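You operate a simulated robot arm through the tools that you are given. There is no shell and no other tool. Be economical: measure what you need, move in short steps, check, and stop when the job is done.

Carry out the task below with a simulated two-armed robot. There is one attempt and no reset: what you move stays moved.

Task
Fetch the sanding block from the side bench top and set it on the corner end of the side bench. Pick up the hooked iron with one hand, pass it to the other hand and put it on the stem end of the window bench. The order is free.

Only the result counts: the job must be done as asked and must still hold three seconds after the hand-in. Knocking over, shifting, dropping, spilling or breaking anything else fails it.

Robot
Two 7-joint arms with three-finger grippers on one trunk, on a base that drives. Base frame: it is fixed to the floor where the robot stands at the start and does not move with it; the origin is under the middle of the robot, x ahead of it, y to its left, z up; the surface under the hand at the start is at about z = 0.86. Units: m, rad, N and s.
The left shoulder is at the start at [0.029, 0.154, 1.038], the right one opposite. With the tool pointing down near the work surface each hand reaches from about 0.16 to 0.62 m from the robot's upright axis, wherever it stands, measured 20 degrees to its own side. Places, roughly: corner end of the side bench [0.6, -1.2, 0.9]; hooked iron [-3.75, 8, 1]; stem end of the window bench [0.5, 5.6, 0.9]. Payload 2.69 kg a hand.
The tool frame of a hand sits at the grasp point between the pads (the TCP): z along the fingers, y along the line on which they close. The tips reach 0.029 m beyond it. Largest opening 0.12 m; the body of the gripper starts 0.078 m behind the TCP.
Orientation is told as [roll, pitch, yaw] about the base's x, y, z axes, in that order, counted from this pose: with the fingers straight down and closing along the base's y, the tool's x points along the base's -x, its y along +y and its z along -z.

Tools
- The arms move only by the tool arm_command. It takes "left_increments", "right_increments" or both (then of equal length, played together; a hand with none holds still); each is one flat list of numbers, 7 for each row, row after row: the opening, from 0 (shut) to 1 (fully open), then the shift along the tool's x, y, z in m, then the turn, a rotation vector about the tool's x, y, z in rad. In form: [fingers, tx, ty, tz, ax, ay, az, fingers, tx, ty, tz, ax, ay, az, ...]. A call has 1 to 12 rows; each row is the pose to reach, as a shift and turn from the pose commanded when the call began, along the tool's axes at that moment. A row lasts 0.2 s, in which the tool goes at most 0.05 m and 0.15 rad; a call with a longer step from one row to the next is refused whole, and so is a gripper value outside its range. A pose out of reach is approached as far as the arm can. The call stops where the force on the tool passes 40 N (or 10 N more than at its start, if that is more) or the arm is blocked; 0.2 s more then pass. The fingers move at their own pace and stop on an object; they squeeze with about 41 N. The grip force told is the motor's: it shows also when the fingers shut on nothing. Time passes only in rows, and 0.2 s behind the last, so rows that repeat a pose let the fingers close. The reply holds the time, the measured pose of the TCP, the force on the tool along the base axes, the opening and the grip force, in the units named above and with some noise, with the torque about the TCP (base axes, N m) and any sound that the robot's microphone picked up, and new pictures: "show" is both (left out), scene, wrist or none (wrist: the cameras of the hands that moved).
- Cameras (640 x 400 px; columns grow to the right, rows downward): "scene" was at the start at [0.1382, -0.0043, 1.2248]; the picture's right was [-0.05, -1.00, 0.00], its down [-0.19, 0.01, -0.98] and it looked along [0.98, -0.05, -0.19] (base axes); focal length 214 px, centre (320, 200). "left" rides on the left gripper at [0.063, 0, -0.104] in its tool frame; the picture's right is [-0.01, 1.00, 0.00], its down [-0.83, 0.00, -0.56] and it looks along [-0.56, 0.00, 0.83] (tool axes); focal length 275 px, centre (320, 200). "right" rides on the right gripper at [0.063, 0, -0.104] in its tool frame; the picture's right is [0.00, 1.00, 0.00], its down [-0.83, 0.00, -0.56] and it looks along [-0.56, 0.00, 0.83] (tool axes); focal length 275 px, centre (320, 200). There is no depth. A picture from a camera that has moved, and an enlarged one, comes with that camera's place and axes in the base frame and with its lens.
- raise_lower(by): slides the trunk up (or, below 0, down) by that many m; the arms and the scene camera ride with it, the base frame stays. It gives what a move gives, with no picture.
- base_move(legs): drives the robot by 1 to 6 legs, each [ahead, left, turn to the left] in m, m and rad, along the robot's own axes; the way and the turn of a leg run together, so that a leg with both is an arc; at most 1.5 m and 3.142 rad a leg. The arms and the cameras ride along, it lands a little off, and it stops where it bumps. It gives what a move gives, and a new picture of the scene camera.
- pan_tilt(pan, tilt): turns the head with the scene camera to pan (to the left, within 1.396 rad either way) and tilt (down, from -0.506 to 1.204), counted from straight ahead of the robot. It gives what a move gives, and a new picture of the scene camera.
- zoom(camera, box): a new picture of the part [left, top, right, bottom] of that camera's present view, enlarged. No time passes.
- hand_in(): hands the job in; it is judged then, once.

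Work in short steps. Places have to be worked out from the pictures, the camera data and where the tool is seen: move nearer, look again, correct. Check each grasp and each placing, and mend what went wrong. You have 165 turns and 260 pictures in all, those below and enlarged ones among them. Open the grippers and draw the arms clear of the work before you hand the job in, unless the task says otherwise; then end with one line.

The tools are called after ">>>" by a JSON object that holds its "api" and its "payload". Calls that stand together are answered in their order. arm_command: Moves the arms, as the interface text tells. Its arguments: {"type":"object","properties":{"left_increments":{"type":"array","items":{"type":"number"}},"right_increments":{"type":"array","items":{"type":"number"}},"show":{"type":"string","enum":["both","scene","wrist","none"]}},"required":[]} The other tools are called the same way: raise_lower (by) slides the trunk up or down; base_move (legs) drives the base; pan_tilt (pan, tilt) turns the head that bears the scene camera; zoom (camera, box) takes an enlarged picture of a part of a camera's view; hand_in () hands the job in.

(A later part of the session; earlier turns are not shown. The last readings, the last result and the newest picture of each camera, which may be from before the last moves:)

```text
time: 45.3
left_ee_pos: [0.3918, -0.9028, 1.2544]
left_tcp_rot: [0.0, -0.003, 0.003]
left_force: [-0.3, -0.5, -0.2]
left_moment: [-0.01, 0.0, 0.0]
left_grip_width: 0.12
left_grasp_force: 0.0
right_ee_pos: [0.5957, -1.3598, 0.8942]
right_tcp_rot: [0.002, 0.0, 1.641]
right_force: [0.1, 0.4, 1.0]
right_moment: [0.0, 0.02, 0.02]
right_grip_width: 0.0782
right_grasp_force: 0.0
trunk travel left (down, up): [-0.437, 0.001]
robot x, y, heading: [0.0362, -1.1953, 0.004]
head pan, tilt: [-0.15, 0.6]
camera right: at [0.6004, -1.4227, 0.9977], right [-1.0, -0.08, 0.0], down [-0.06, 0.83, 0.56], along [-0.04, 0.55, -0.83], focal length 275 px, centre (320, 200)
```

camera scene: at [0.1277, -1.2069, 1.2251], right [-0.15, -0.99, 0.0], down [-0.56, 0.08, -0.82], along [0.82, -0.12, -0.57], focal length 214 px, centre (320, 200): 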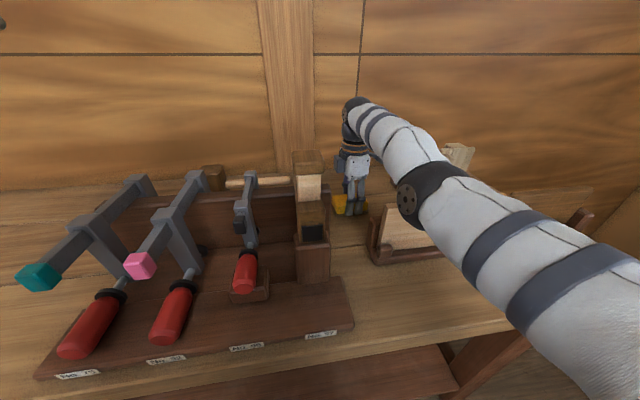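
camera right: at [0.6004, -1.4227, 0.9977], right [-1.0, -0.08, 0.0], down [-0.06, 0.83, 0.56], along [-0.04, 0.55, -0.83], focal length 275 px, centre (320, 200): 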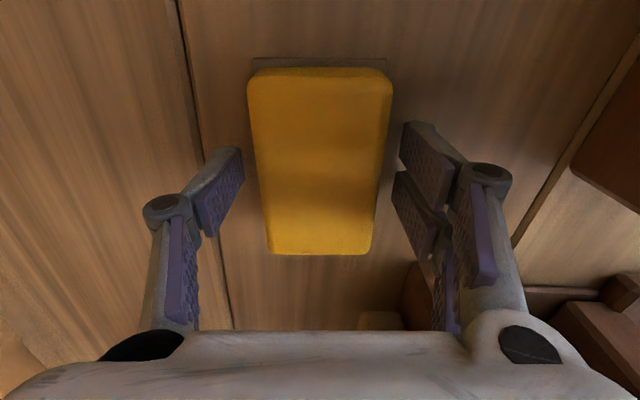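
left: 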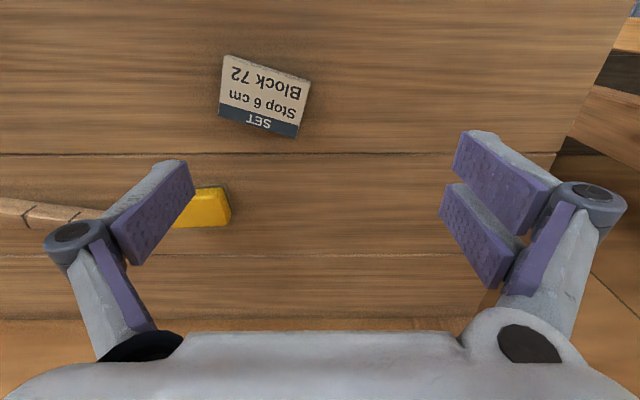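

Released and resting. I lift straight up and then retract toward the robot.

>>> {"api": "arm_command", "payload": {"right_increments": [0.65, 0, 0, -0.04, 0, 0, 0, 0.65, 0, 0.01, -0.08, 0, 0, 0, 0.65, 0, 0.02, -0.12, 0, 0, 0, 0.65, 0, 0.04, -0.16, 0, 0, 0, 0.65, 0, 0.07, -0.2, 0, 0, 0, 0.65, 0, 0.1, -0.24, 0, 0, 0, 0.65, 0, 0.14, -0.27, 0, 0, 0, 0.65, 0, 0.18, -0.28, 0, 0, 0, 0.65, 0, 0.21, -0.29, 0, 0, 0]}}

```text
time: 47.3
left_ee_pos: [0.3932, -0.9052, 1.2525]
left_tcp_rot: [0.002, 0.0, 0.002]
left_force: [0.7, 0.5, 0.1]
left_moment: [0.02, -0.03, -0.01]
left_grip_width: 0.1198
left_grasp_force: 0.1
right_ee_pos: [0.3849, -1.3754, 1.1817]
right_tcp_rot: [0.001, -0.003, 1.642]
right_force: [-0.2, -0.7, -0.7]
right_moment: [0.05, -0.02, -0.03]
right_grip_width: 0.0781
right_grasp_force: 0.1
right hand out of reach, approached as far as the arm can: row 1, 4, 5, 6
trunk travel left (down, up): [-0.437, 0.001]
robot x, y, heading: [0.0393, -1.1948, -0.001]
head pan, tilt: [-0.15, 0.6]
camera scene: at [0.1292, -1.2083, 1.2247], right [-0.15, -0.99, 0.0], down [-0.56, 0.08, -0.82], along [0.82, -0.12, -0.57], focal length 214 px, centre (320, 200)
camera right: at [0.3902, -1.4383, 1.2844], right [-1.0, -0.07, 0.0], down [-0.06, 0.83, 0.56], along [-0.04, 0.56, -0.83], focal length 275 px, centre (320, 200)
```

scene: 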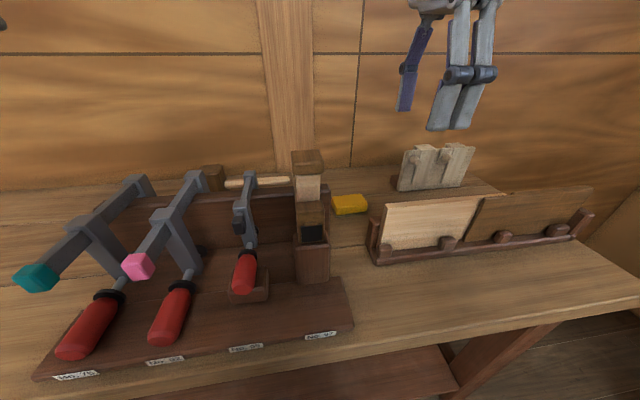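
right: 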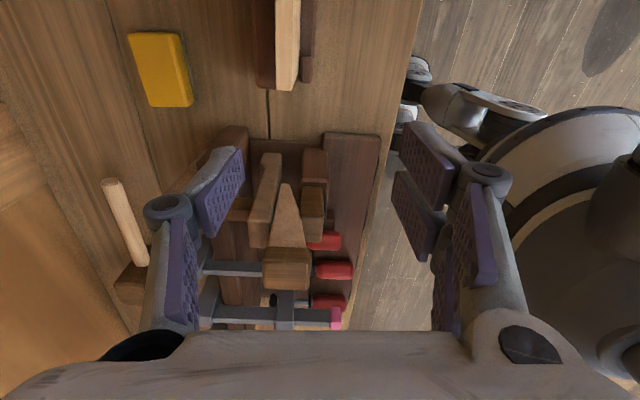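

Block placed well. Now I back away, turn left and look toward the far part of the room for the iron.

>>> {"api": "base_move", "payload": {"legs": [[-0.9, 0, 0], [0, 0, 1.75]]}}

>>> {"api": "pan_tilt", "payload": {"pan": 0.0, "tilt": 0.2}}

```text
time: 56.3
left_ee_pos: [-1.2334, -0.9254, 1.2527]
left_tcp_rot: [-0.001, -0.004, 1.772]
left_force: [0.4, 0.3, -1.1]
left_moment: [0.01, 0.01, 0.02]
left_grip_width: 0.1198
left_grasp_force: 0.1
right_ee_pos: [-0.7718, -0.8387, 1.1822]
right_tcp_rot: [0.0, -0.001, -2.872]
right_force: [0.0, 1.0, 0.4]
right_moment: [0.01, 0.04, 0.02]
right_grip_width: 0.0778
right_grasp_force: 0.0
trunk travel left (down, up): [-0.437, 0.001]
robot x, y, heading: [-0.8751, -1.2131, 1.773]
head pan, tilt: [-0.15, 0.6]
camera scene: at [-0.8827, -1.1243, 1.2251], right [1.0, 0.05, 0.0], down [0.03, -0.56, -0.83], along [-0.04, 0.82, -0.56], focal length 214 px, centre (320, 200)
```

scene: 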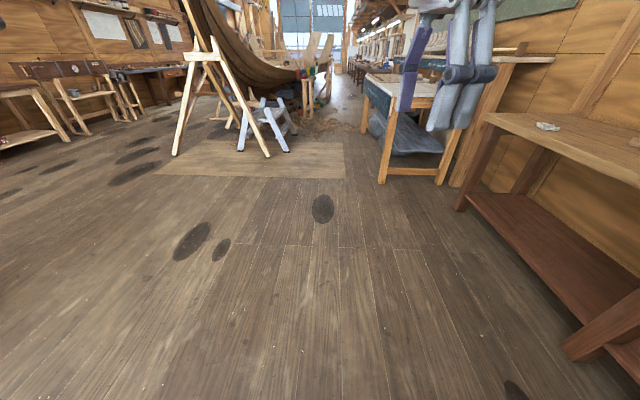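

```text
time: 57.2
left_ee_pos: [-1.2347, -0.9255, 1.2527]
left_tcp_rot: [-0.002, -0.002, 1.774]
left_force: [0.1, -0.1, 0.0]
left_moment: [0.01, 0.0, -0.02]
left_grip_width: 0.1199
left_grasp_force: 0.0
right_ee_pos: [-0.7704, -0.8398, 1.1822]
right_tcp_rot: [0.0, 0.0, -2.872]
right_force: [0.0, 0.2, 0.3]
right_moment: [-0.02, 0.0, 0.03]
right_grip_width: 0.0784
right_grasp_force: 0.1
trunk travel left (down, up): [-0.437, 0.001]
robot x, y, heading: [-0.8791, -1.2142, 1.768]
head pan, tilt: [0.0, 0.201]
camera scene: at [-0.8967, -1.1212, 1.2618], right [0.98, 0.2, 0.0], down [0.04, -0.2, -0.98], along [-0.2, 0.96, -0.2], focal length 214 px, centre (320, 200)
```

scene: 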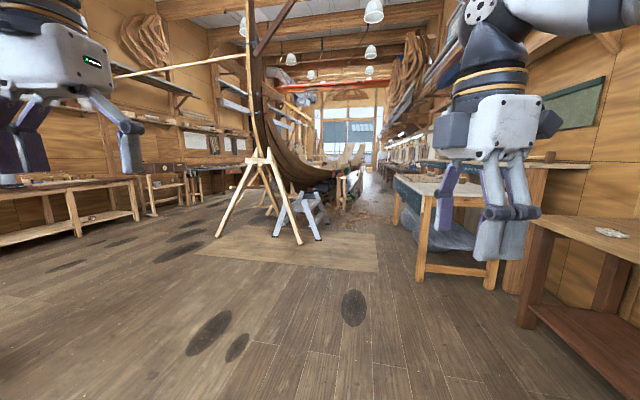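

>>> {"api": "zoom", "payload": {"camera": "scene", "box": [120, 90, 440, 250]}}

>>> {"api": "zoom", "payload": {"camera": "scene", "box": [300, 110, 460, 210]}}

```text
2.00 times, centred on (280, 170) of scene
camera zoom: at [-0.8967, -1.1212, 1.2618], right [0.98, 0.2, 0.0], down [0.04, -0.2, -0.98], along [-0.2, 0.96, -0.2], focal length 429 px, centre (400, 260)
```

zoom: 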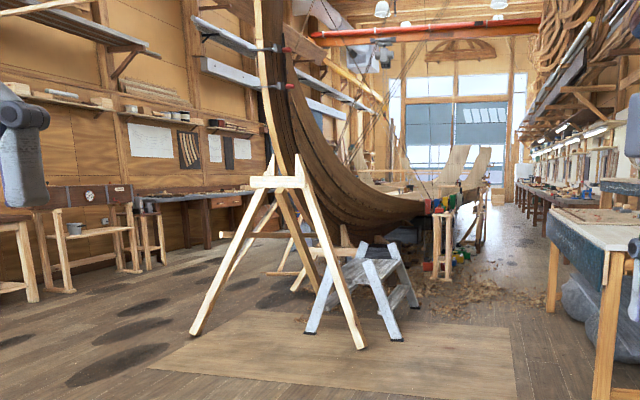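

```text
4.00 times, centred on (380, 160) of scene
camera zoom: at [-0.8967, -1.1212, 1.2618], right [0.98, 0.2, 0.0], down [0.04, -0.2, -0.98], along [-0.2, 0.96, -0.2], focal length 858 px, centre (80, 360)
```

zoom: 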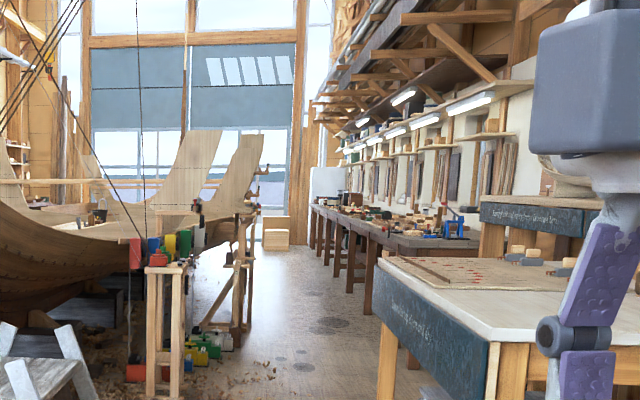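

The boat fills the middle; the iron must be left of it. I straighten up and drive toward the left aisle, passing the trestle (left leg at about (−3.15, 1.7)).

>>> {"api": "base_move", "payload": {"legs": [[0, 0, -0.2], [0.7, 1.12, 0], [0.7, 1.12, 0], [0.7, 1.12, 0]]}}

```text
time: 84.1
left_ee_pos: [-4.6044, 1.194, 1.2532]
left_tcp_rot: [0.001, -0.003, 1.575]
left_force: [0.2, -0.6, -0.2]
left_moment: [0.0, 0.01, 0.02]
left_grip_width: 0.12
left_grasp_force: 0.2
right_ee_pos: [-4.1338, 1.1881, 1.183]
right_tcp_rot: [0.0, -0.002, -3.069]
right_force: [0.2, 0.1, 0.2]
right_moment: [-0.01, -0.03, -0.03]
right_grip_width: 0.0779
right_grasp_force: 0.1
trunk travel left (down, up): [-0.437, 0.001]
robot x, y, heading: [-4.3131, 0.8416, 1.576]
head pan, tilt: [0.0, 0.201]
camera scene: at [-4.3113, 0.937, 1.2619], right [1.0, 0.0, 0.0], down [0.0, -0.2, -0.98], along [0.0, 0.98, -0.2], focal length 214 px, centre (320, 200)
```

scene: 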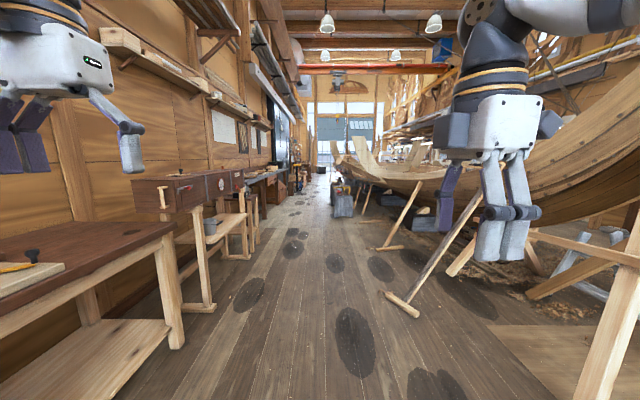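

>>> {"api": "zoom", "payload": {"camera": "scene", "box": [210, 130, 450, 280]}}

```text
2.67 times, centred on (330, 205) of scene
camera zoom: at [-4.3113, 0.937, 1.2619], right [1.0, 0.0, 0.0], down [0.0, -0.2, -0.98], along [0.0, 0.98, -0.2], focal length 572 px, centre (293, 187)
```

zoom: 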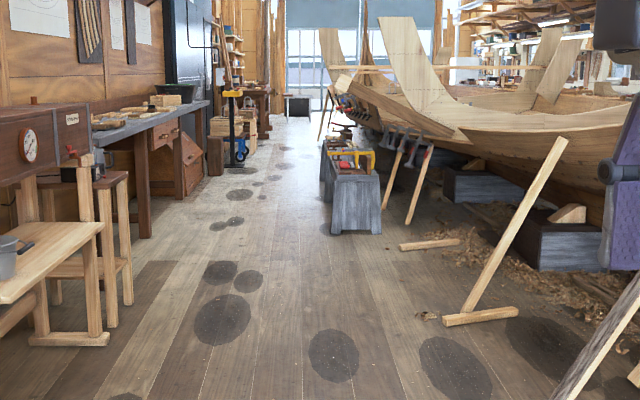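

A low tool stand sits at about (−3.8, 5.2). I drive down the left aisle at x≈−4.6.

>>> {"api": "base_move", "payload": {"legs": [[1.4, 0.25, 0], [1.4, 0, 0], [1.4, 0, 0]]}}

>>> {"api": "pan_tilt", "payload": {"pan": -0.4, "tilt": 0.3}}

```text
time: 104.3
left_ee_pos: [-5.0047, 5.3647, 1.2538]
left_tcp_rot: [0.0, -0.004, 1.594]
left_force: [0.0, -0.3, 0.0]
left_moment: [-0.04, -0.01, 0.02]
left_grip_width: 0.1199
left_grasp_force: 0.0
right_ee_pos: [-4.5327, 5.3669, 1.1829]
right_tcp_rot: [-0.001, 0.0, -3.051]
right_force: [0.7, 1.3, 0.5]
right_moment: [-0.03, 0.0, 0.0]
right_grip_width: 0.0779
right_grasp_force: 0.1
trunk travel left (down, up): [-0.437, 0.001]
robot x, y, heading: [-4.7063, 5.0177, 1.595]
head pan, tilt: [0.0, 0.201]
camera scene: at [-4.7069, 5.1122, 1.2619], right [1.0, 0.02, 0.0], down [0.0, -0.2, -0.98], along [-0.02, 0.98, -0.2], focal length 214 px, centre (320, 200)
```

scene: 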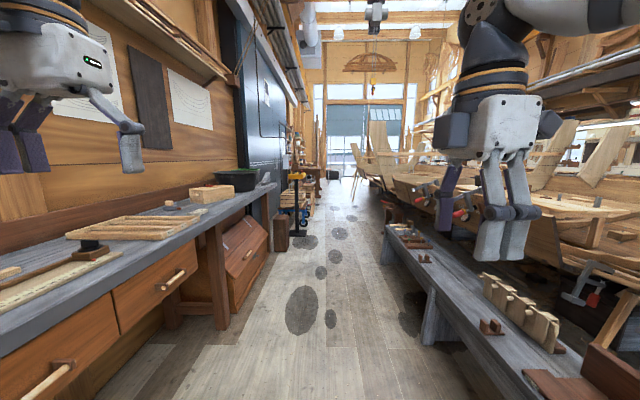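

```text
time: 105.1
left_ee_pos: [-5.0039, 5.3645, 1.2541]
left_tcp_rot: [0.001, -0.004, 1.592]
left_force: [0.0, 0.6, 0.0]
left_moment: [0.01, 0.0, 0.0]
left_grip_width: 0.1199
left_grasp_force: 0.1
right_ee_pos: [-4.5336, 5.3652, 1.1828]
right_tcp_rot: [0.0, 0.0, -3.05]
right_force: [-0.7, 0.1, 0.7]
right_moment: [-0.02, -0.01, 0.01]
right_grip_width: 0.0779
right_grasp_force: 0.1
trunk travel left (down, up): [-0.437, 0.001]
robot x, y, heading: [-4.7037, 5.0138, 1.592]
head pan, tilt: [-0.4, 0.3]
camera scene: at [-4.6705, 5.1058, 1.2526], right [0.93, -0.37, 0.0], down [-0.11, -0.27, -0.96], along [0.35, 0.89, -0.3], focal length 214 px, centre (320, 200)
```

scene: 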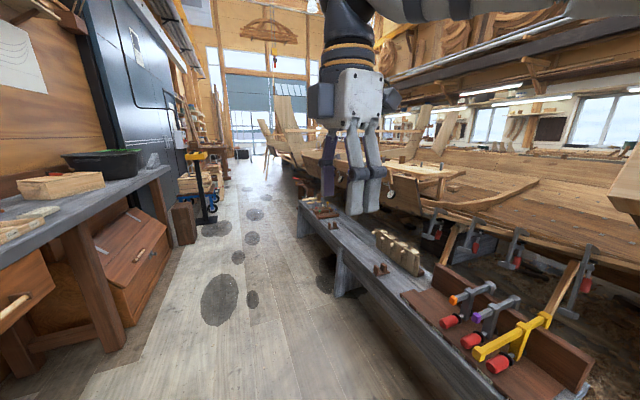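

The iron should be at around the place hidden by the right gripper. I drive on 1.7 m and look right.

>>> {"api": "base_move", "payload": {"legs": [[1.4, 0, 0]]}}

>>> {"api": "pan_tilt", "payload": {"pan": -0.8, "tilt": 0.3}}

```text
time: 112.1
left_ee_pos: [-5.0632, 6.7541, 1.253]
left_tcp_rot: [0.0, -0.003, 1.622]
left_force: [-0.1, -0.3, 0.3]
left_moment: [-0.02, 0.01, 0.0]
left_grip_width: 0.1201
left_grasp_force: 0.0
right_ee_pos: [-4.5921, 6.7667, 1.1834]
right_tcp_rot: [0.0, -0.001, -3.024]
right_force: [0.7, 0.0, 0.4]
right_moment: [0.01, -0.03, 0.0]
right_grip_width: 0.0779
right_grasp_force: 0.1
trunk travel left (down, up): [-0.437, 0.001]
robot x, y, heading: [-4.7568, 6.4102, 1.621]
head pan, tilt: [-0.4, 0.3]
camera scene: at [-4.7221, 6.5034, 1.2526], right [0.94, -0.34, 0.0], down [-0.1, -0.28, -0.96], along [0.33, 0.9, -0.3], focal length 214 px, centre (320, 200)
```

scene: 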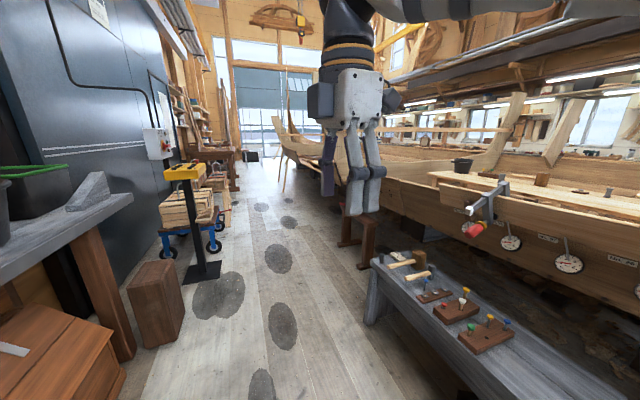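

```text
time: 113.0
left_ee_pos: [-5.0634, 6.7526, 1.2519]
left_tcp_rot: [0.001, -0.004, 1.623]
left_force: [0.1, 0.2, -0.1]
left_moment: [-0.04, -0.04, 0.02]
left_grip_width: 0.1198
left_grasp_force: 0.1
right_ee_pos: [-4.5927, 6.7674, 1.1818]
right_tcp_rot: [0.001, -0.001, -3.025]
right_force: [0.2, 0.4, 0.2]
right_moment: [0.01, -0.04, 0.01]
right_grip_width: 0.0781
right_grasp_force: 0.0
trunk travel left (down, up): [-0.437, 0.001]
robot x, y, heading: [-4.7549, 6.4102, 1.624]
head pan, tilt: [-0.799, 0.3]
camera scene: at [-4.6906, 6.484, 1.2526], right [0.73, -0.68, 0.0], down [-0.2, -0.22, -0.96], along [0.65, 0.7, -0.3], focal length 214 px, centre (320, 200)
```

scene: 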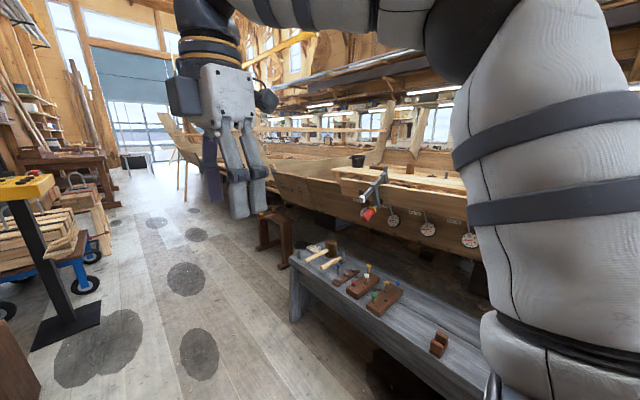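

>>> {"api": "base_move", "payload": {"legs": [[1.3, 0, 0], [0, 0, -1.3]]}}

>>> {"api": "pan_tilt", "payload": {"pan": 0, "tilt": 0.3}}

```text
time: 122.9
left_ee_pos: [-4.6068, 8.1203, 1.2539]
left_tcp_rot: [0.0, -0.004, 0.328]
left_force: [0.9, 0.5, 0.0]
left_moment: [-0.01, 0.02, -0.02]
left_grip_width: 0.1202
left_grasp_force: 0.1
right_ee_pos: [-4.4637, 7.6712, 1.1829]
right_tcp_rot: [0.001, -0.002, 1.965]
right_force: [0.8, -0.4, 0.4]
right_moment: [0.01, 0.01, 0.02]
right_grip_width: 0.0781
right_grasp_force: 0.0
trunk travel left (down, up): [-0.437, 0.001]
robot x, y, heading: [-4.8527, 7.7317, 0.326]
head pan, tilt: [-0.799, 0.3]
camera scene: at [-4.7635, 7.6907, 1.2526], right [-0.46, -0.89, 0.0], down [-0.26, 0.14, -0.96], along [0.85, -0.44, -0.3], focal length 214 px, centre (320, 200)
```

scene: 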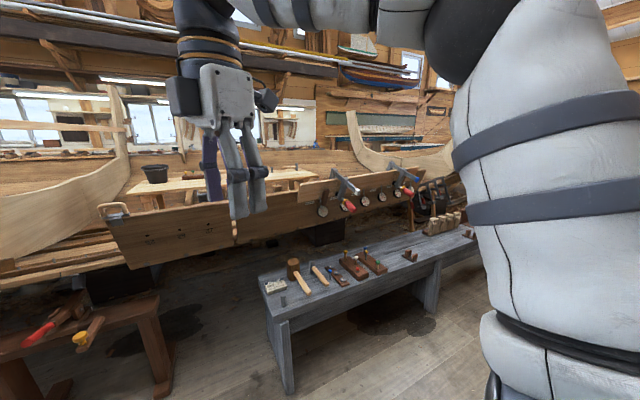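

```text
time: 124.1
left_ee_pos: [-4.6062, 8.1198, 1.254]
left_tcp_rot: [0.0, -0.004, 0.325]
left_force: [-0.4, 0.3, -0.2]
left_moment: [0.01, -0.01, 0.01]
left_grip_width: 0.12
left_grasp_force: 0.1
right_ee_pos: [-4.4638, 7.6706, 1.1815]
right_tcp_rot: [0.0, -0.001, 1.964]
right_force: [-0.9, -0.1, 0.6]
right_moment: [-0.02, 0.0, -0.07]
right_grip_width: 0.078
right_grasp_force: 0.0
trunk travel left (down, up): [-0.437, 0.001]
robot x, y, heading: [-4.8509, 7.7285, 0.324]
head pan, tilt: [0.0, 0.3]
camera scene: at [-4.7581, 7.7631, 1.2526], right [0.32, -0.95, 0.0], down [-0.28, -0.09, -0.96], along [0.91, 0.3, -0.3], focal length 214 px, centre (320, 200)
```

scene: 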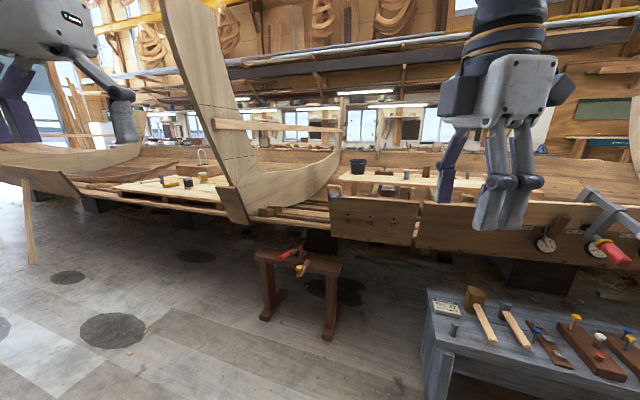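

>>> {"api": "zoom", "payload": {"camera": "scene", "box": [240, 140, 440, 280]}}

```text
2.86 times, centred on (340, 210) of scene
camera zoom: at [-4.7581, 7.7631, 1.2526], right [0.32, -0.95, 0.0], down [-0.28, -0.09, -0.96], along [0.91, 0.3, -0.3], focal length 613 px, centre (263, 171)
```

zoom: 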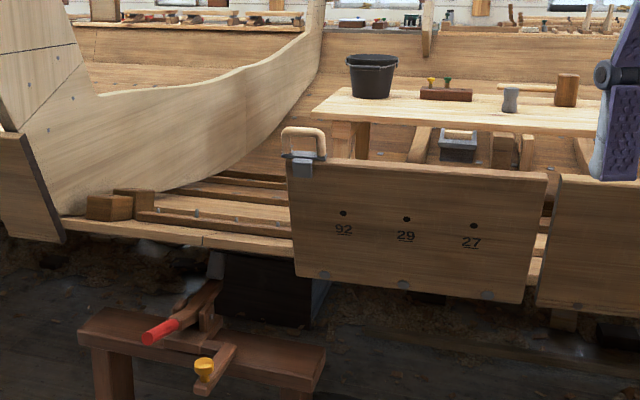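

The hooked iron with its wooden loop handle hangs on the plank's edge at roughly (−3.75, 8.02, 0.97). I square up to face it.

>>> {"api": "base_move", "payload": {"legs": [[0, 0, -0.324], [0.45, 0.43, 0]]}}

>>> {"api": "zoom", "payload": {"camera": "scene", "box": [260, 120, 480, 260]}}

```text
time: 128.9
left_ee_pos: [-4.0383, 8.452, 1.2535]
left_tcp_rot: [-0.001, -0.003, 0.015]
left_force: [0.1, 1.0, -0.7]
left_moment: [-0.03, 0.02, 0.01]
left_grip_width: 0.1199
left_grasp_force: 0.2
right_ee_pos: [-4.038, 7.9818, 1.1843]
right_tcp_rot: [0.0, 0.0, 1.652]
right_force: [0.1, 0.0, -0.4]
right_moment: [0.0, 0.02, -0.03]
right_grip_width: 0.0782
right_grasp_force: 0.1
trunk travel left (down, up): [-0.437, 0.001]
robot x, y, heading: [-4.3878, 8.1575, 0.013]
head pan, tilt: [0.0, 0.3]
camera scene: at [-4.2913, 8.1593, 1.2526], right [0.01, -1.0, 0.0], down [-0.3, 0.0, -0.96], along [0.96, 0.01, -0.3], focal length 214 px, centre (320, 200)
```

scene: 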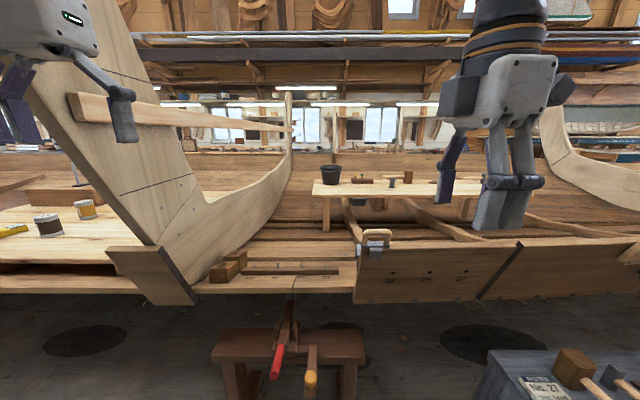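

```text
2.86 times, centred on (370, 190) of scene
camera zoom: at [-4.2913, 8.1593, 1.2526], right [0.01, -1.0, 0.0], down [-0.3, 0.0, -0.96], along [0.96, 0.01, -0.3], focal length 613 px, centre (177, 229)
```

zoom: 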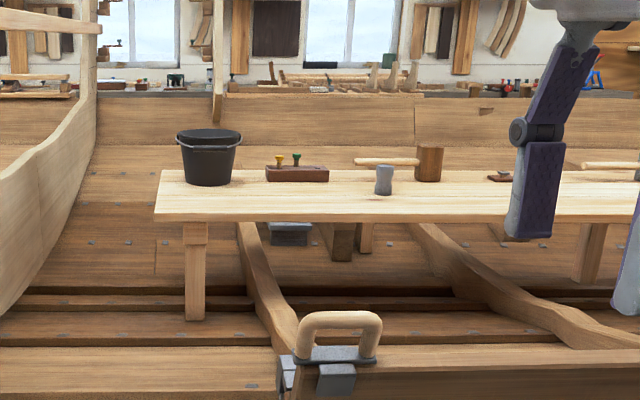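

Triangulating: handle bar centre ≈ (−3.778, 8.014), top z ≈ 1.01, bar along y. I move 0.12 m closer, with the right hand brought up ahead of it afterwards.

>>> {"api": "base_move", "payload": {"legs": [[0.12, 0.03, -0.013]]}}

>>> {"api": "zoom", "payload": {"camera": "scene", "box": [300, 180, 500, 320]}}

>>> {"api": "zoom", "payload": {"camera": "right", "box": [0, 0, 640, 400]}}

```text
time: 130.1
left_ee_pos: [-3.9138, 8.4776, 1.2536]
left_tcp_rot: [0.0, -0.004, 0.0]
left_force: [-0.1, 0.2, 0.8]
left_moment: [-0.01, 0.04, 0.0]
left_grip_width: 0.1201
left_grasp_force: 0.1
right_ee_pos: [-3.9235, 8.0059, 1.183]
right_tcp_rot: [0.0, 0.001, 1.638]
right_force: [0.2, 0.4, 0.7]
right_moment: [0.0, 0.0, 0.0]
right_grip_width: 0.0779
right_grasp_force: 0.0
trunk travel left (down, up): [-0.437, 0.001]
robot x, y, heading: [-4.2741, 8.1874, 0.001]
head pan, tilt: [0.0, 0.3]
camera scene: at [-4.1723, 8.1888, 1.2527], right [0.0, -1.0, 0.0], down [-0.3, 0.0, -0.96], along [0.96, 0.0, -0.3], focal length 214 px, centre (320, 200)
```

scene: 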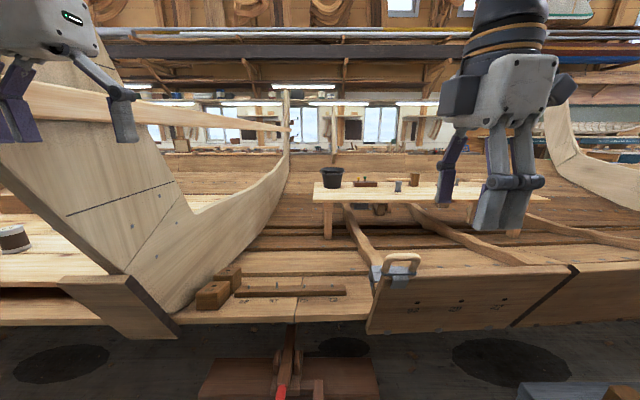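

```text
2.86 times, centred on (400, 250) of scene
camera zoom: at [-4.1723, 8.1888, 1.2527], right [0.0, -1.0, 0.0], down [-0.3, 0.0, -0.96], along [0.96, 0.0, -0.3], focal length 613 px, centre (91, 57)
```

zoom: 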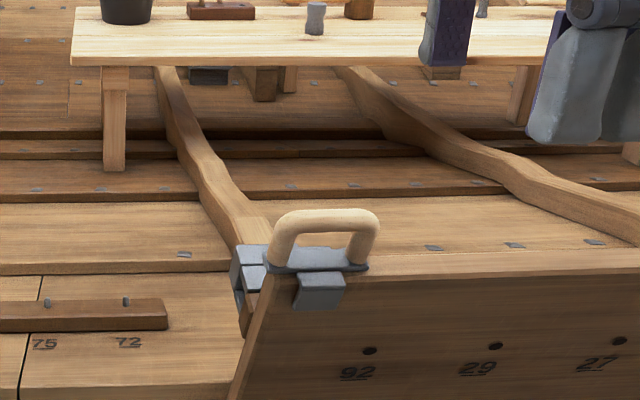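

```text
1.00 times, centred on (320, 200) of right (not enlarged: the box is as wide or as high as the picture)
camera zoom: at [-3.918, 7.9452, 1.2862], right [-1.0, -0.07, 0.0], down [-0.06, 0.83, 0.56], along [-0.04, 0.55, -0.83], focal length 275 px, centre (320, 200)
```

zoom: 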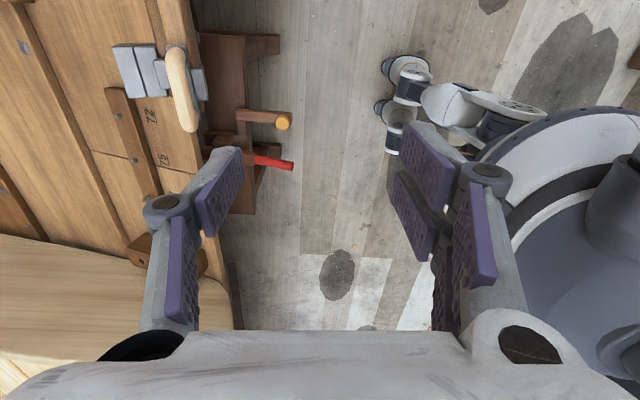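

Handle bar spans y 7.978–8.049 at x≈−3.787. I bring the right hand above it at y≈8.00, z≈1.07.

>>> {"api": "arm_command", "payload": {"right_increments": [0.65, 0.003, -0.035, 0.03, 0, 0, 0.02, 0.65, 0.006, -0.07, 0.06, 0, 0, 0.04, 0.65, 0.01, -0.105, 0.085, 0, 0, 0.06, 0.65, 0.0135, -0.1375, 0.11, 0, 0, 0.06]}}

```text
time: 131.1
left_ee_pos: [-3.9128, 8.4781, 1.253]
left_tcp_rot: [-0.001, -0.001, 0.0]
left_force: [0.5, 0.4, -0.5]
left_moment: [0.02, 0.02, 0.02]
left_grip_width: 0.12
left_grasp_force: 0.1
right_ee_pos: [-3.7819, 8.0042, 1.0733]
right_tcp_rot: [0.001, 0.0, 1.58]
right_force: [-0.2, -0.1, -0.5]
right_moment: [0.0, -0.01, -0.02]
right_grip_width: 0.078
right_grasp_force: 0.1
trunk travel left (down, up): [-0.437, 0.001]
robot x, y, heading: [-4.271, 8.1887, -0.003]
head pan, tilt: [0.0, 0.3]
camera scene: at [-4.1713, 8.1886, 1.2524], right [0.0, -1.0, 0.0], down [-0.3, 0.0, -0.95], along [0.95, 0.0, -0.3], focal length 214 px, centre (320, 200)
camera right: at [-3.7806, 7.9419, 1.177], right [-1.0, -0.01, 0.0], down [-0.01, 0.83, 0.56], along [-0.01, 0.56, -0.83], focal length 275 px, centre (320, 200)
```

scene: 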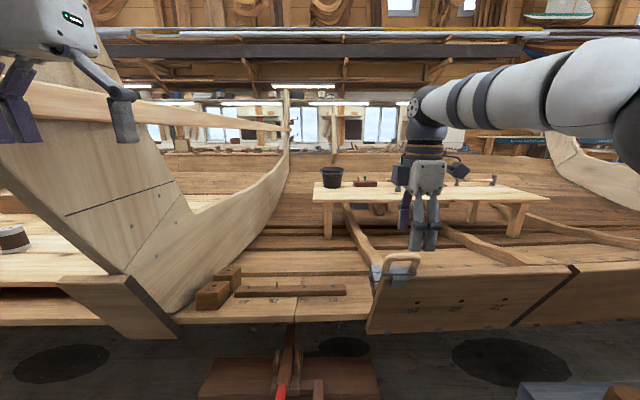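
right: 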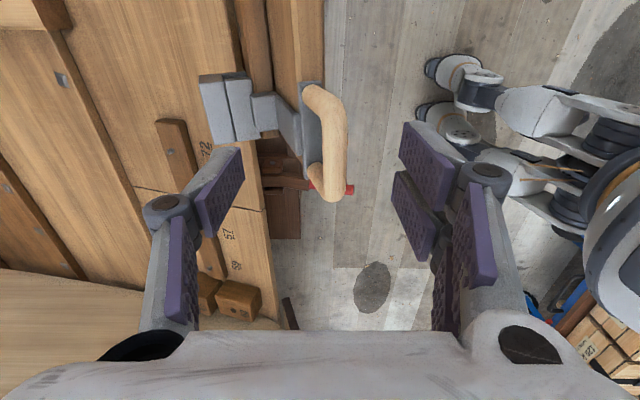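

Handle is centred between the fingers within 5 mm; I descend to z≈1.004 with a small trim.

>>> {"api": "arm_command", "payload": {"right_increments": [0.65, 0.002, 0.005, 0.03, 0, 0, -0.07, 0.65, 0.003, 0.006, 0.055, 0, 0, -0.07, 0.65, 0.003, 0.006, 0.067, 0, 0, -0.07]}}

```text
time: 131.9
left_ee_pos: [-3.9153, 8.4778, 1.2543]
left_tcp_rot: [0.0, -0.003, 0.001]
left_force: [0.6, -0.3, -0.2]
left_moment: [0.0, -0.02, 0.06]
left_grip_width: 0.1198
left_grasp_force: 0.1
right_ee_pos: [-3.7905, 8.0007, 1.0061]
right_tcp_rot: [-0.002, 0.0, 1.65]
right_force: [-0.4, 0.4, 0.4]
right_moment: [-0.02, 0.02, -0.01]
right_grip_width: 0.0778
right_grasp_force: 0.0
trunk travel left (down, up): [-0.437, 0.001]
robot x, y, heading: [-4.2676, 8.1864, 0.001]
head pan, tilt: [0.0, 0.3]
camera scene: at [-4.1726, 8.1885, 1.2526], right [0.0, -1.0, 0.0], down [-0.3, 0.0, -0.96], along [0.96, 0.0, -0.3], focal length 214 px, centre (320, 200)
camera right: at [-3.7859, 7.9385, 1.1091], right [-1.0, -0.08, 0.0], down [-0.07, 0.83, 0.56], along [-0.05, 0.55, -0.83], focal length 275 px, centre (320, 200)
```

scene: 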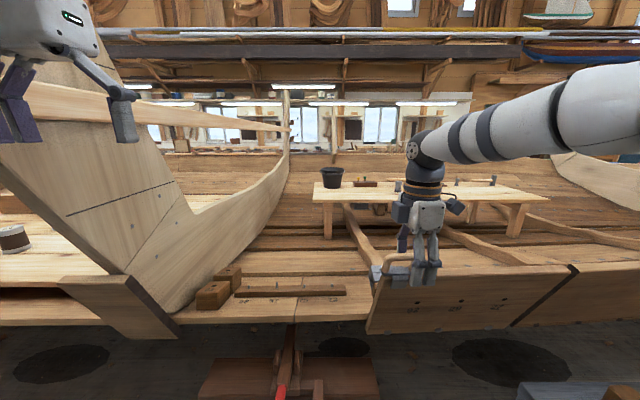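
right: 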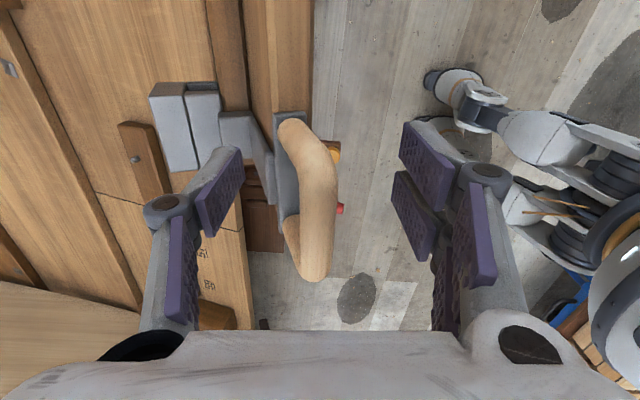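

Aligned; handle centre y≈8.016, so I grip 1.5 cm off-centre leaving room for the left hand. Closing.

>>> {"api": "arm_command", "payload": {"right_increments": [0.3, 0, 0, 0.001, 0, 0, 0, 0.0, 0, 0, 0.001, 0, 0, 0, 0.0, 0, 0, 0.001, 0, 0, 0, 0.0, 0, 0, 0.001, 0, 0, 0, 0.0, 0, 0, 0.001, 0, 0, 0]}}

>>> {"api": "zoom", "payload": {"camera": "scene", "box": [330, 180, 490, 310]}}

```text
time: 133.1
left_ee_pos: [-3.9147, 8.4774, 1.254]
left_tcp_rot: [-0.001, -0.004, 0.0]
left_force: [0.2, 0.0, 0.1]
left_moment: [0.02, 0.02, 0.02]
left_grip_width: 0.12
left_grasp_force: 0.0
right_ee_pos: [-3.7915, 8.0015, 1.0049]
right_tcp_rot: [0.0, -0.001, 1.649]
right_force: [1.7, 1.7, -0.6]
right_moment: [-0.2, -0.09, -0.26]
right_grip_width: 0.0142
right_grasp_force: 40.8
trunk travel left (down, up): [-0.437, 0.001]
robot x, y, heading: [-4.2684, 8.1861, 0.002]
head pan, tilt: [0.0, 0.3]
camera scene: at [-4.1724, 8.1888, 1.2526], right [0.0, -1.0, 0.0], down [-0.3, 0.0, -0.96], along [0.96, 0.0, -0.3], focal length 214 px, centre (320, 200)
camera right: at [-3.7854, 7.9389, 1.1082], right [-1.0, -0.08, 0.0], down [-0.07, 0.83, 0.56], along [-0.05, 0.55, -0.83], focal length 275 px, centre (320, 200)
```

scene: 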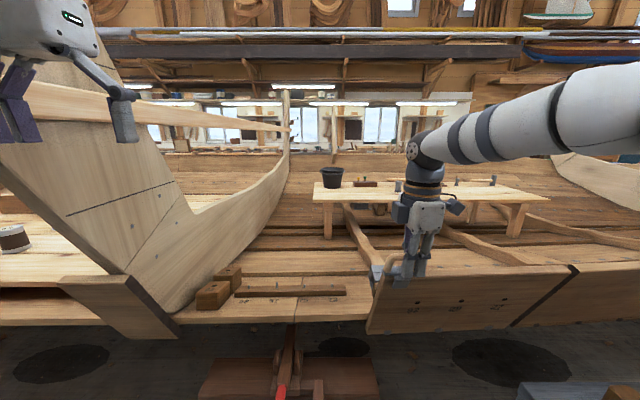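
right: 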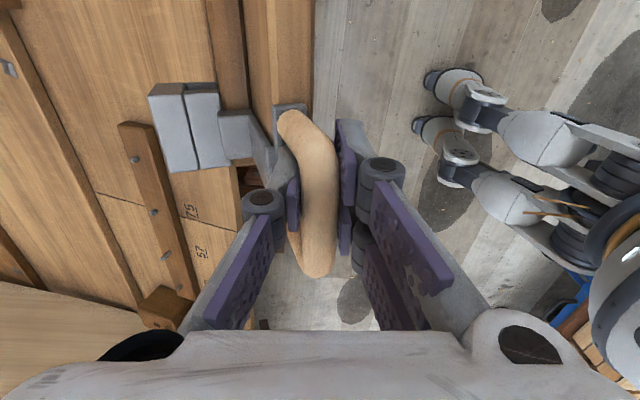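

```text
3.08 times, centred on (410, 245) of scene
camera zoom: at [-4.1724, 8.1888, 1.2526], right [0.0, -1.0, 0.0], down [-0.3, 0.0, -0.96], along [0.96, 0.0, -0.3], focal length 660 px, centre (43, 62)
```

zoom: 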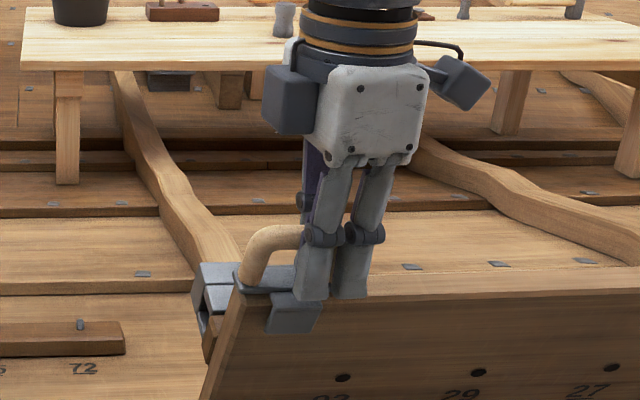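

Gripped at 14 mm. I lift straight up 8 cm slowly to unhook it.

>>> {"api": "arm_command", "payload": {"right_increments": [0, 0, 0, -0.015, 0, 0, 0, 0, 0, 0, -0.03, 0, 0, 0, 0, 0, 0, -0.05, 0, 0, 0, 0, 0, 0, -0.07, 0, 0, 0, 0, 0, 0, -0.09, 0, 0, 0, 0, 0, 0, -0.1, 0, 0, 0]}}

>>> {"api": "zoom", "payload": {"camera": "scene", "box": [330, 150, 490, 280]}}

```text
time: 133.9
left_ee_pos: [-3.9136, 8.4771, 1.2545]
left_tcp_rot: [0.0, -0.003, 0.0]
left_force: [-1.0, 1.4, 1.3]
left_moment: [0.01, 0.02, 0.02]
left_grip_width: 0.12
left_grasp_force: 0.0
right_ee_pos: [-3.7945, 7.9993, 1.0431]
right_tcp_rot: [0.024, 0.0, 1.65]
right_force: [-7.0, 0.6, -18.1]
right_moment: [0.08, 0.14, -0.61]
right_grip_width: 0.0154
right_grasp_force: 41.0
trunk travel left (down, up): [-0.437, 0.001]
robot x, y, heading: [-4.2734, 8.1879, 0.001]
head pan, tilt: [0.0, 0.3]
stopped in row 3 (right hand): the force on the tool passed its limit at 74 N (the readings are from after the stop); the commanded pose is now the measured one
camera scene: at [-4.1726, 8.1882, 1.2528], right [0.0, -1.0, 0.0], down [-0.3, 0.0, -0.95], along [0.95, 0.0, -0.3], focal length 214 px, centre (320, 200)
camera right: at [-3.7861, 7.9369, 1.147], right [-1.0, -0.08, 0.02], down [-0.06, 0.83, 0.56], along [-0.07, 0.55, -0.83], focal length 275 px, centre (320, 200)
```

scene: 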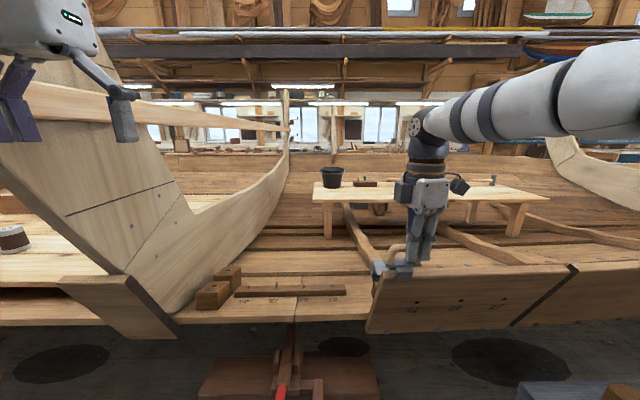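
right: 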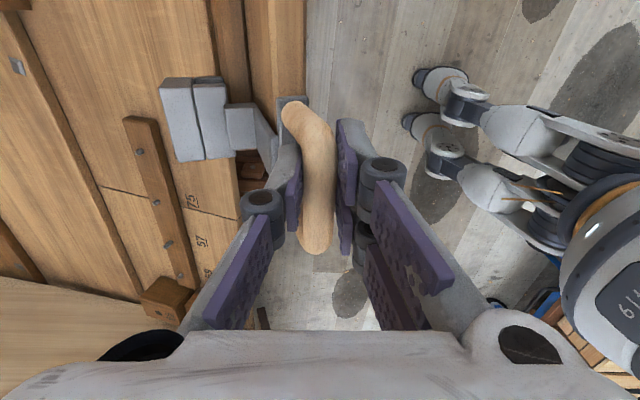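

```text
3.08 times, centred on (410, 215) of scene
camera zoom: at [-4.1726, 8.1882, 1.2528], right [0.0, -1.0, 0.0], down [-0.3, 0.0, -0.95], along [0.95, 0.0, -0.3], focal length 660 px, centre (43, 154)
```

zoom: 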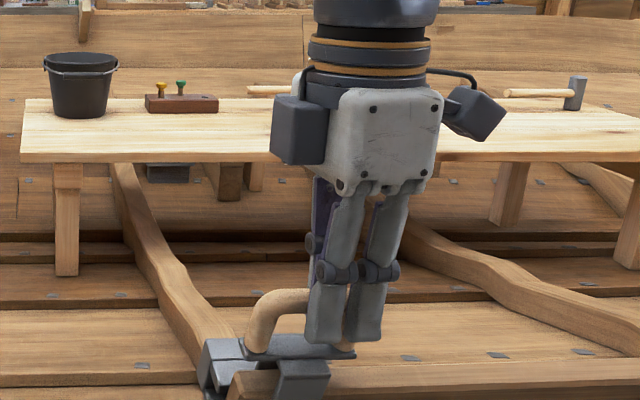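

The lift stopped on a 74 N force; it seems caught. I inspect closely.

>>> {"api": "zoom", "payload": {"camera": "right", "box": [120, 50, 380, 280]}}

>>> {"api": "zoom", "payload": {"camera": "scene", "box": [360, 220, 450, 290]}}

```text
1.74 times, centred on (250, 165) of right
camera zoom: at [-3.7861, 7.9369, 1.147], right [-1.0, -0.08, 0.02], down [-0.06, 0.83, 0.56], along [-0.07, 0.55, -0.83], focal length 479 px, centre (442, 261)
```

zoom: 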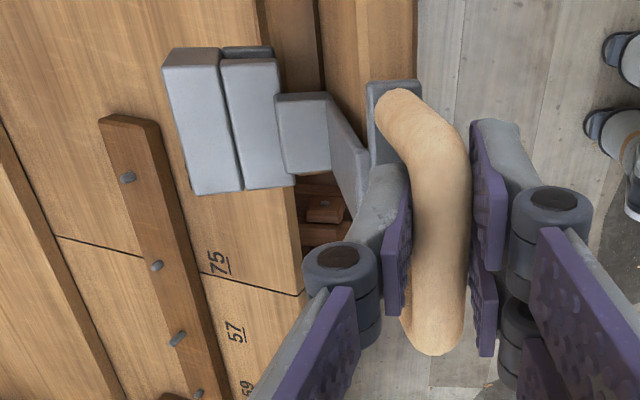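

```text
5.71 times, centred on (405, 255) of scene
camera zoom: at [-4.1726, 8.1882, 1.2528], right [0.0, -1.0, 0.0], down [-0.3, 0.0, -0.95], along [0.95, 0.0, -0.3], focal length 1226 px, centre (-166, -114)
```

zoom: 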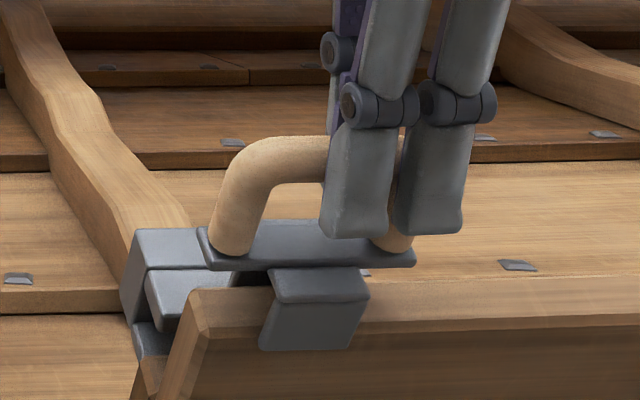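

I bring the left hand round to look at the hook from the +y side (also its later handover approach).

>>> {"api": "arm_command", "payload": {"left_increments": [1, 0, -0.012, 0.003, 0, 0, 0.143, 1, 0, -0.024, 0.006, 0, 0, 0.286, 1, 0, -0.036, 0.01, 0, 0, 0.428, 1, 0, -0.048, 0.013, 0, 0, 0.571, 1, 0, -0.06, 0.016, 0, 0, 0.714, 1, 0, -0.072, 0.02, 0, 0, 0.857, 1, 0, -0.084, 0.023, 0, 0, 0.999, 1, -0.01, -0.096, 0.026, 0, 0, 1.142, 1, -0.02, -0.108, 0.03, 0, 0, 1.285, 1, -0.03, -0.12, 0.035, 0, 0, 1.428, 1, -0.03, -0.13, 0.04, 0, 0, 1.56]}}

```text
time: 136.3
left_ee_pos: [-3.8828, 8.3471, 1.2108]
left_tcp_rot: [0.002, 0.0, -1.562]
left_force: [-0.1, 0.4, 0.6]
left_moment: [0.05, -0.03, 0.0]
left_grip_width: 0.1198
left_grasp_force: 0.0
right_ee_pos: [-3.7939, 7.9977, 1.0447]
right_tcp_rot: [0.019, -0.003, 1.65]
right_force: [-17.6, 0.0, -29.0]
right_moment: [0.12, 0.07, -0.49]
right_grip_width: 0.015
right_grasp_force: 41.2
trunk travel left (down, up): [-0.437, 0.001]
robot x, y, heading: [-4.2716, 8.1902, -0.001]
head pan, tilt: [0.0, 0.3]
camera scene: at [-4.1734, 8.1878, 1.2526], right [0.0, -1.0, 0.0], down [-0.3, 0.0, -0.96], along [0.96, 0.0, -0.3], focal length 214 px, centre (320, 200)
camera left: at [-3.8842, 8.4095, 1.3156], right [1.0, 0.0, 0.0], down [0.0, -0.83, 0.56], along [0.0, -0.56, -0.83], focal length 275 px, centre (320, 200)
```

scene: 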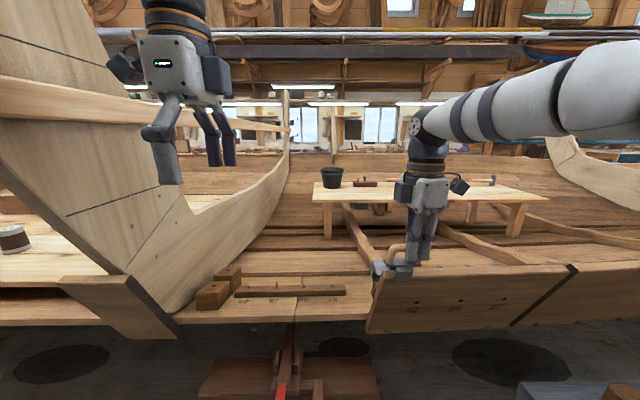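
left: 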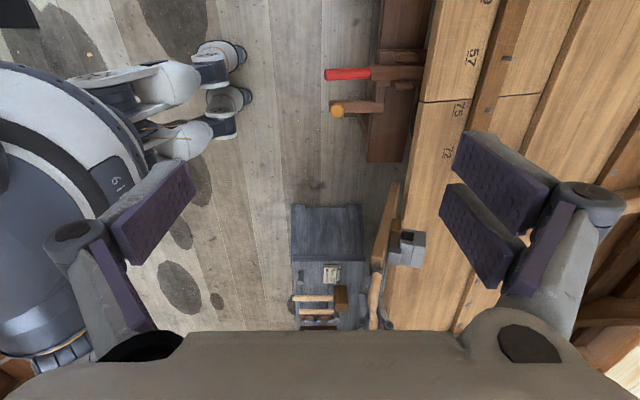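

>>> {"api": "zoom", "payload": {"camera": "left", "box": [340, 180, 460, 330]}}

```text
2.67 times, centred on (400, 255) of left
camera zoom: at [-3.8842, 8.4095, 1.3156], right [1.0, 0.0, 0.0], down [0.0, -0.83, 0.56], along [0.0, -0.56, -0.83], focal length 734 px, centre (107, 53)
```

zoom: 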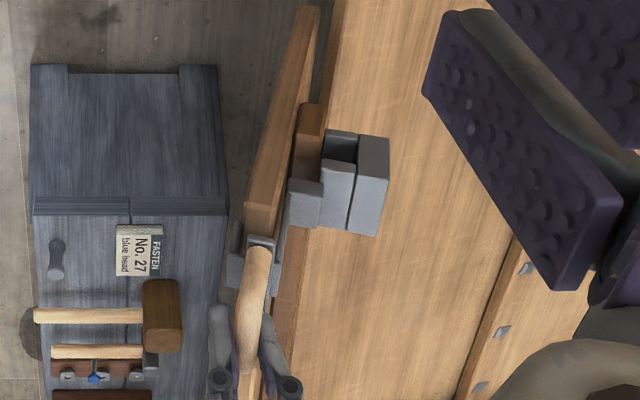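

The hook reaches down behind the plank to z≈0.87 and may be jamming. I relax the right hand by 1.2 cm, and swing the left camera in lower to see the profile.

>>> {"api": "arm_command", "payload": {"left_increments": [1, -0.02, 0.017, 0.028, 0, -0.11, 0, 1, -0.043, 0.034, 0.056, 0, -0.22, 0, 1, -0.065, 0.05, 0.085, 0, -0.33, 0, 1, -0.087, 0.067, 0.113, 0, -0.44, 0, 1, -0.109, 0.084, 0.141, 0, -0.55, 0, 1, -0.13, 0.1, 0.17, 0, -0.66, 0], "right_increments": [0, 0, 0, 0.003, 0, 0, 0, 0, 0, 0, 0.006, 0, 0, 0, 0, 0, 0, 0.009, 0, 0, 0, 0, 0, 0, 0.012, 0, 0, 0, 0, 0, 0, 0.012, 0, 0, 0, 0, 0, 0, 0.012, 0, 0, 0], "show": "wrist"}}

```text
time: 137.7
left_ee_pos: [-3.7805, 8.2201, 1.0428]
left_tcp_rot: [0.003, -0.66, -1.56]
left_force: [0.2, 0.1, 0.5]
left_moment: [0.06, -0.01, -0.01]
left_grip_width: 0.1198
left_grasp_force: 0.0
right_ee_pos: [-3.7925, 7.9992, 1.0316]
right_tcp_rot: [0.02, -0.002, 1.652]
right_force: [6.6, 0.3, -8.5]
right_moment: [-0.03, -0.51, -0.29]
right_grip_width: 0.0148
right_grasp_force: 41.0
trunk travel left (down, up): [-0.437, 0.001]
robot x, y, heading: [-4.2713, 8.1919, -0.005]
head pan, tilt: [0.0, 0.3]
camera right: at [-3.7851, 7.9371, 1.1353], right [-1.0, -0.08, 0.02], down [-0.06, 0.83, 0.56], along [-0.06, 0.55, -0.83], focal length 275 px, centre (320, 200)
camera left: at [-3.7815, 8.3327, 1.0865], right [1.0, 0.01, 0.0], down [0.0, -0.31, 0.95], along [0.01, -0.95, -0.31], focal length 275 px, centre (320, 200)
```

right: 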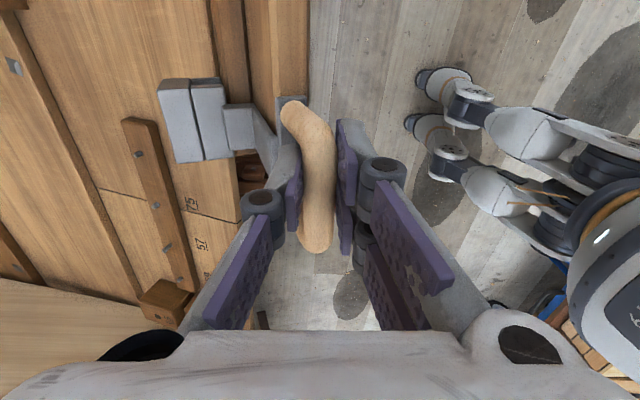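
left: 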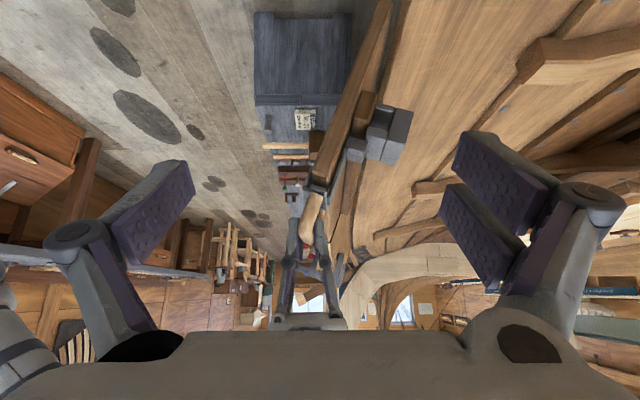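

>>> {"api": "zoom", "payload": {"camera": "left", "box": [270, 70, 430, 300]}}

```text
1.74 times, centred on (350, 185) of left
camera zoom: at [-3.7815, 8.3327, 1.0865], right [1.0, 0.01, 0.0], down [0.0, -0.31, 0.95], along [0.01, -0.95, -0.31], focal length 479 px, centre (268, 226)
```

zoom: 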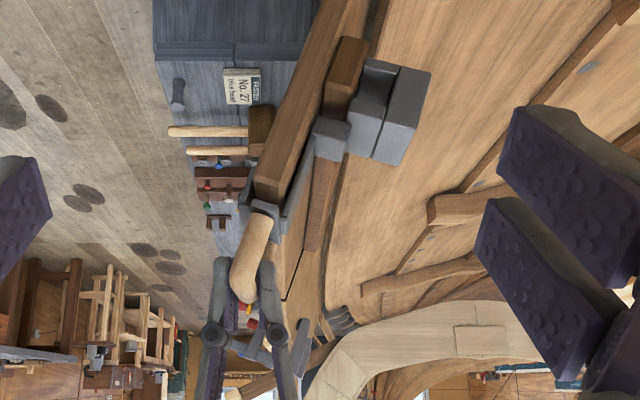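

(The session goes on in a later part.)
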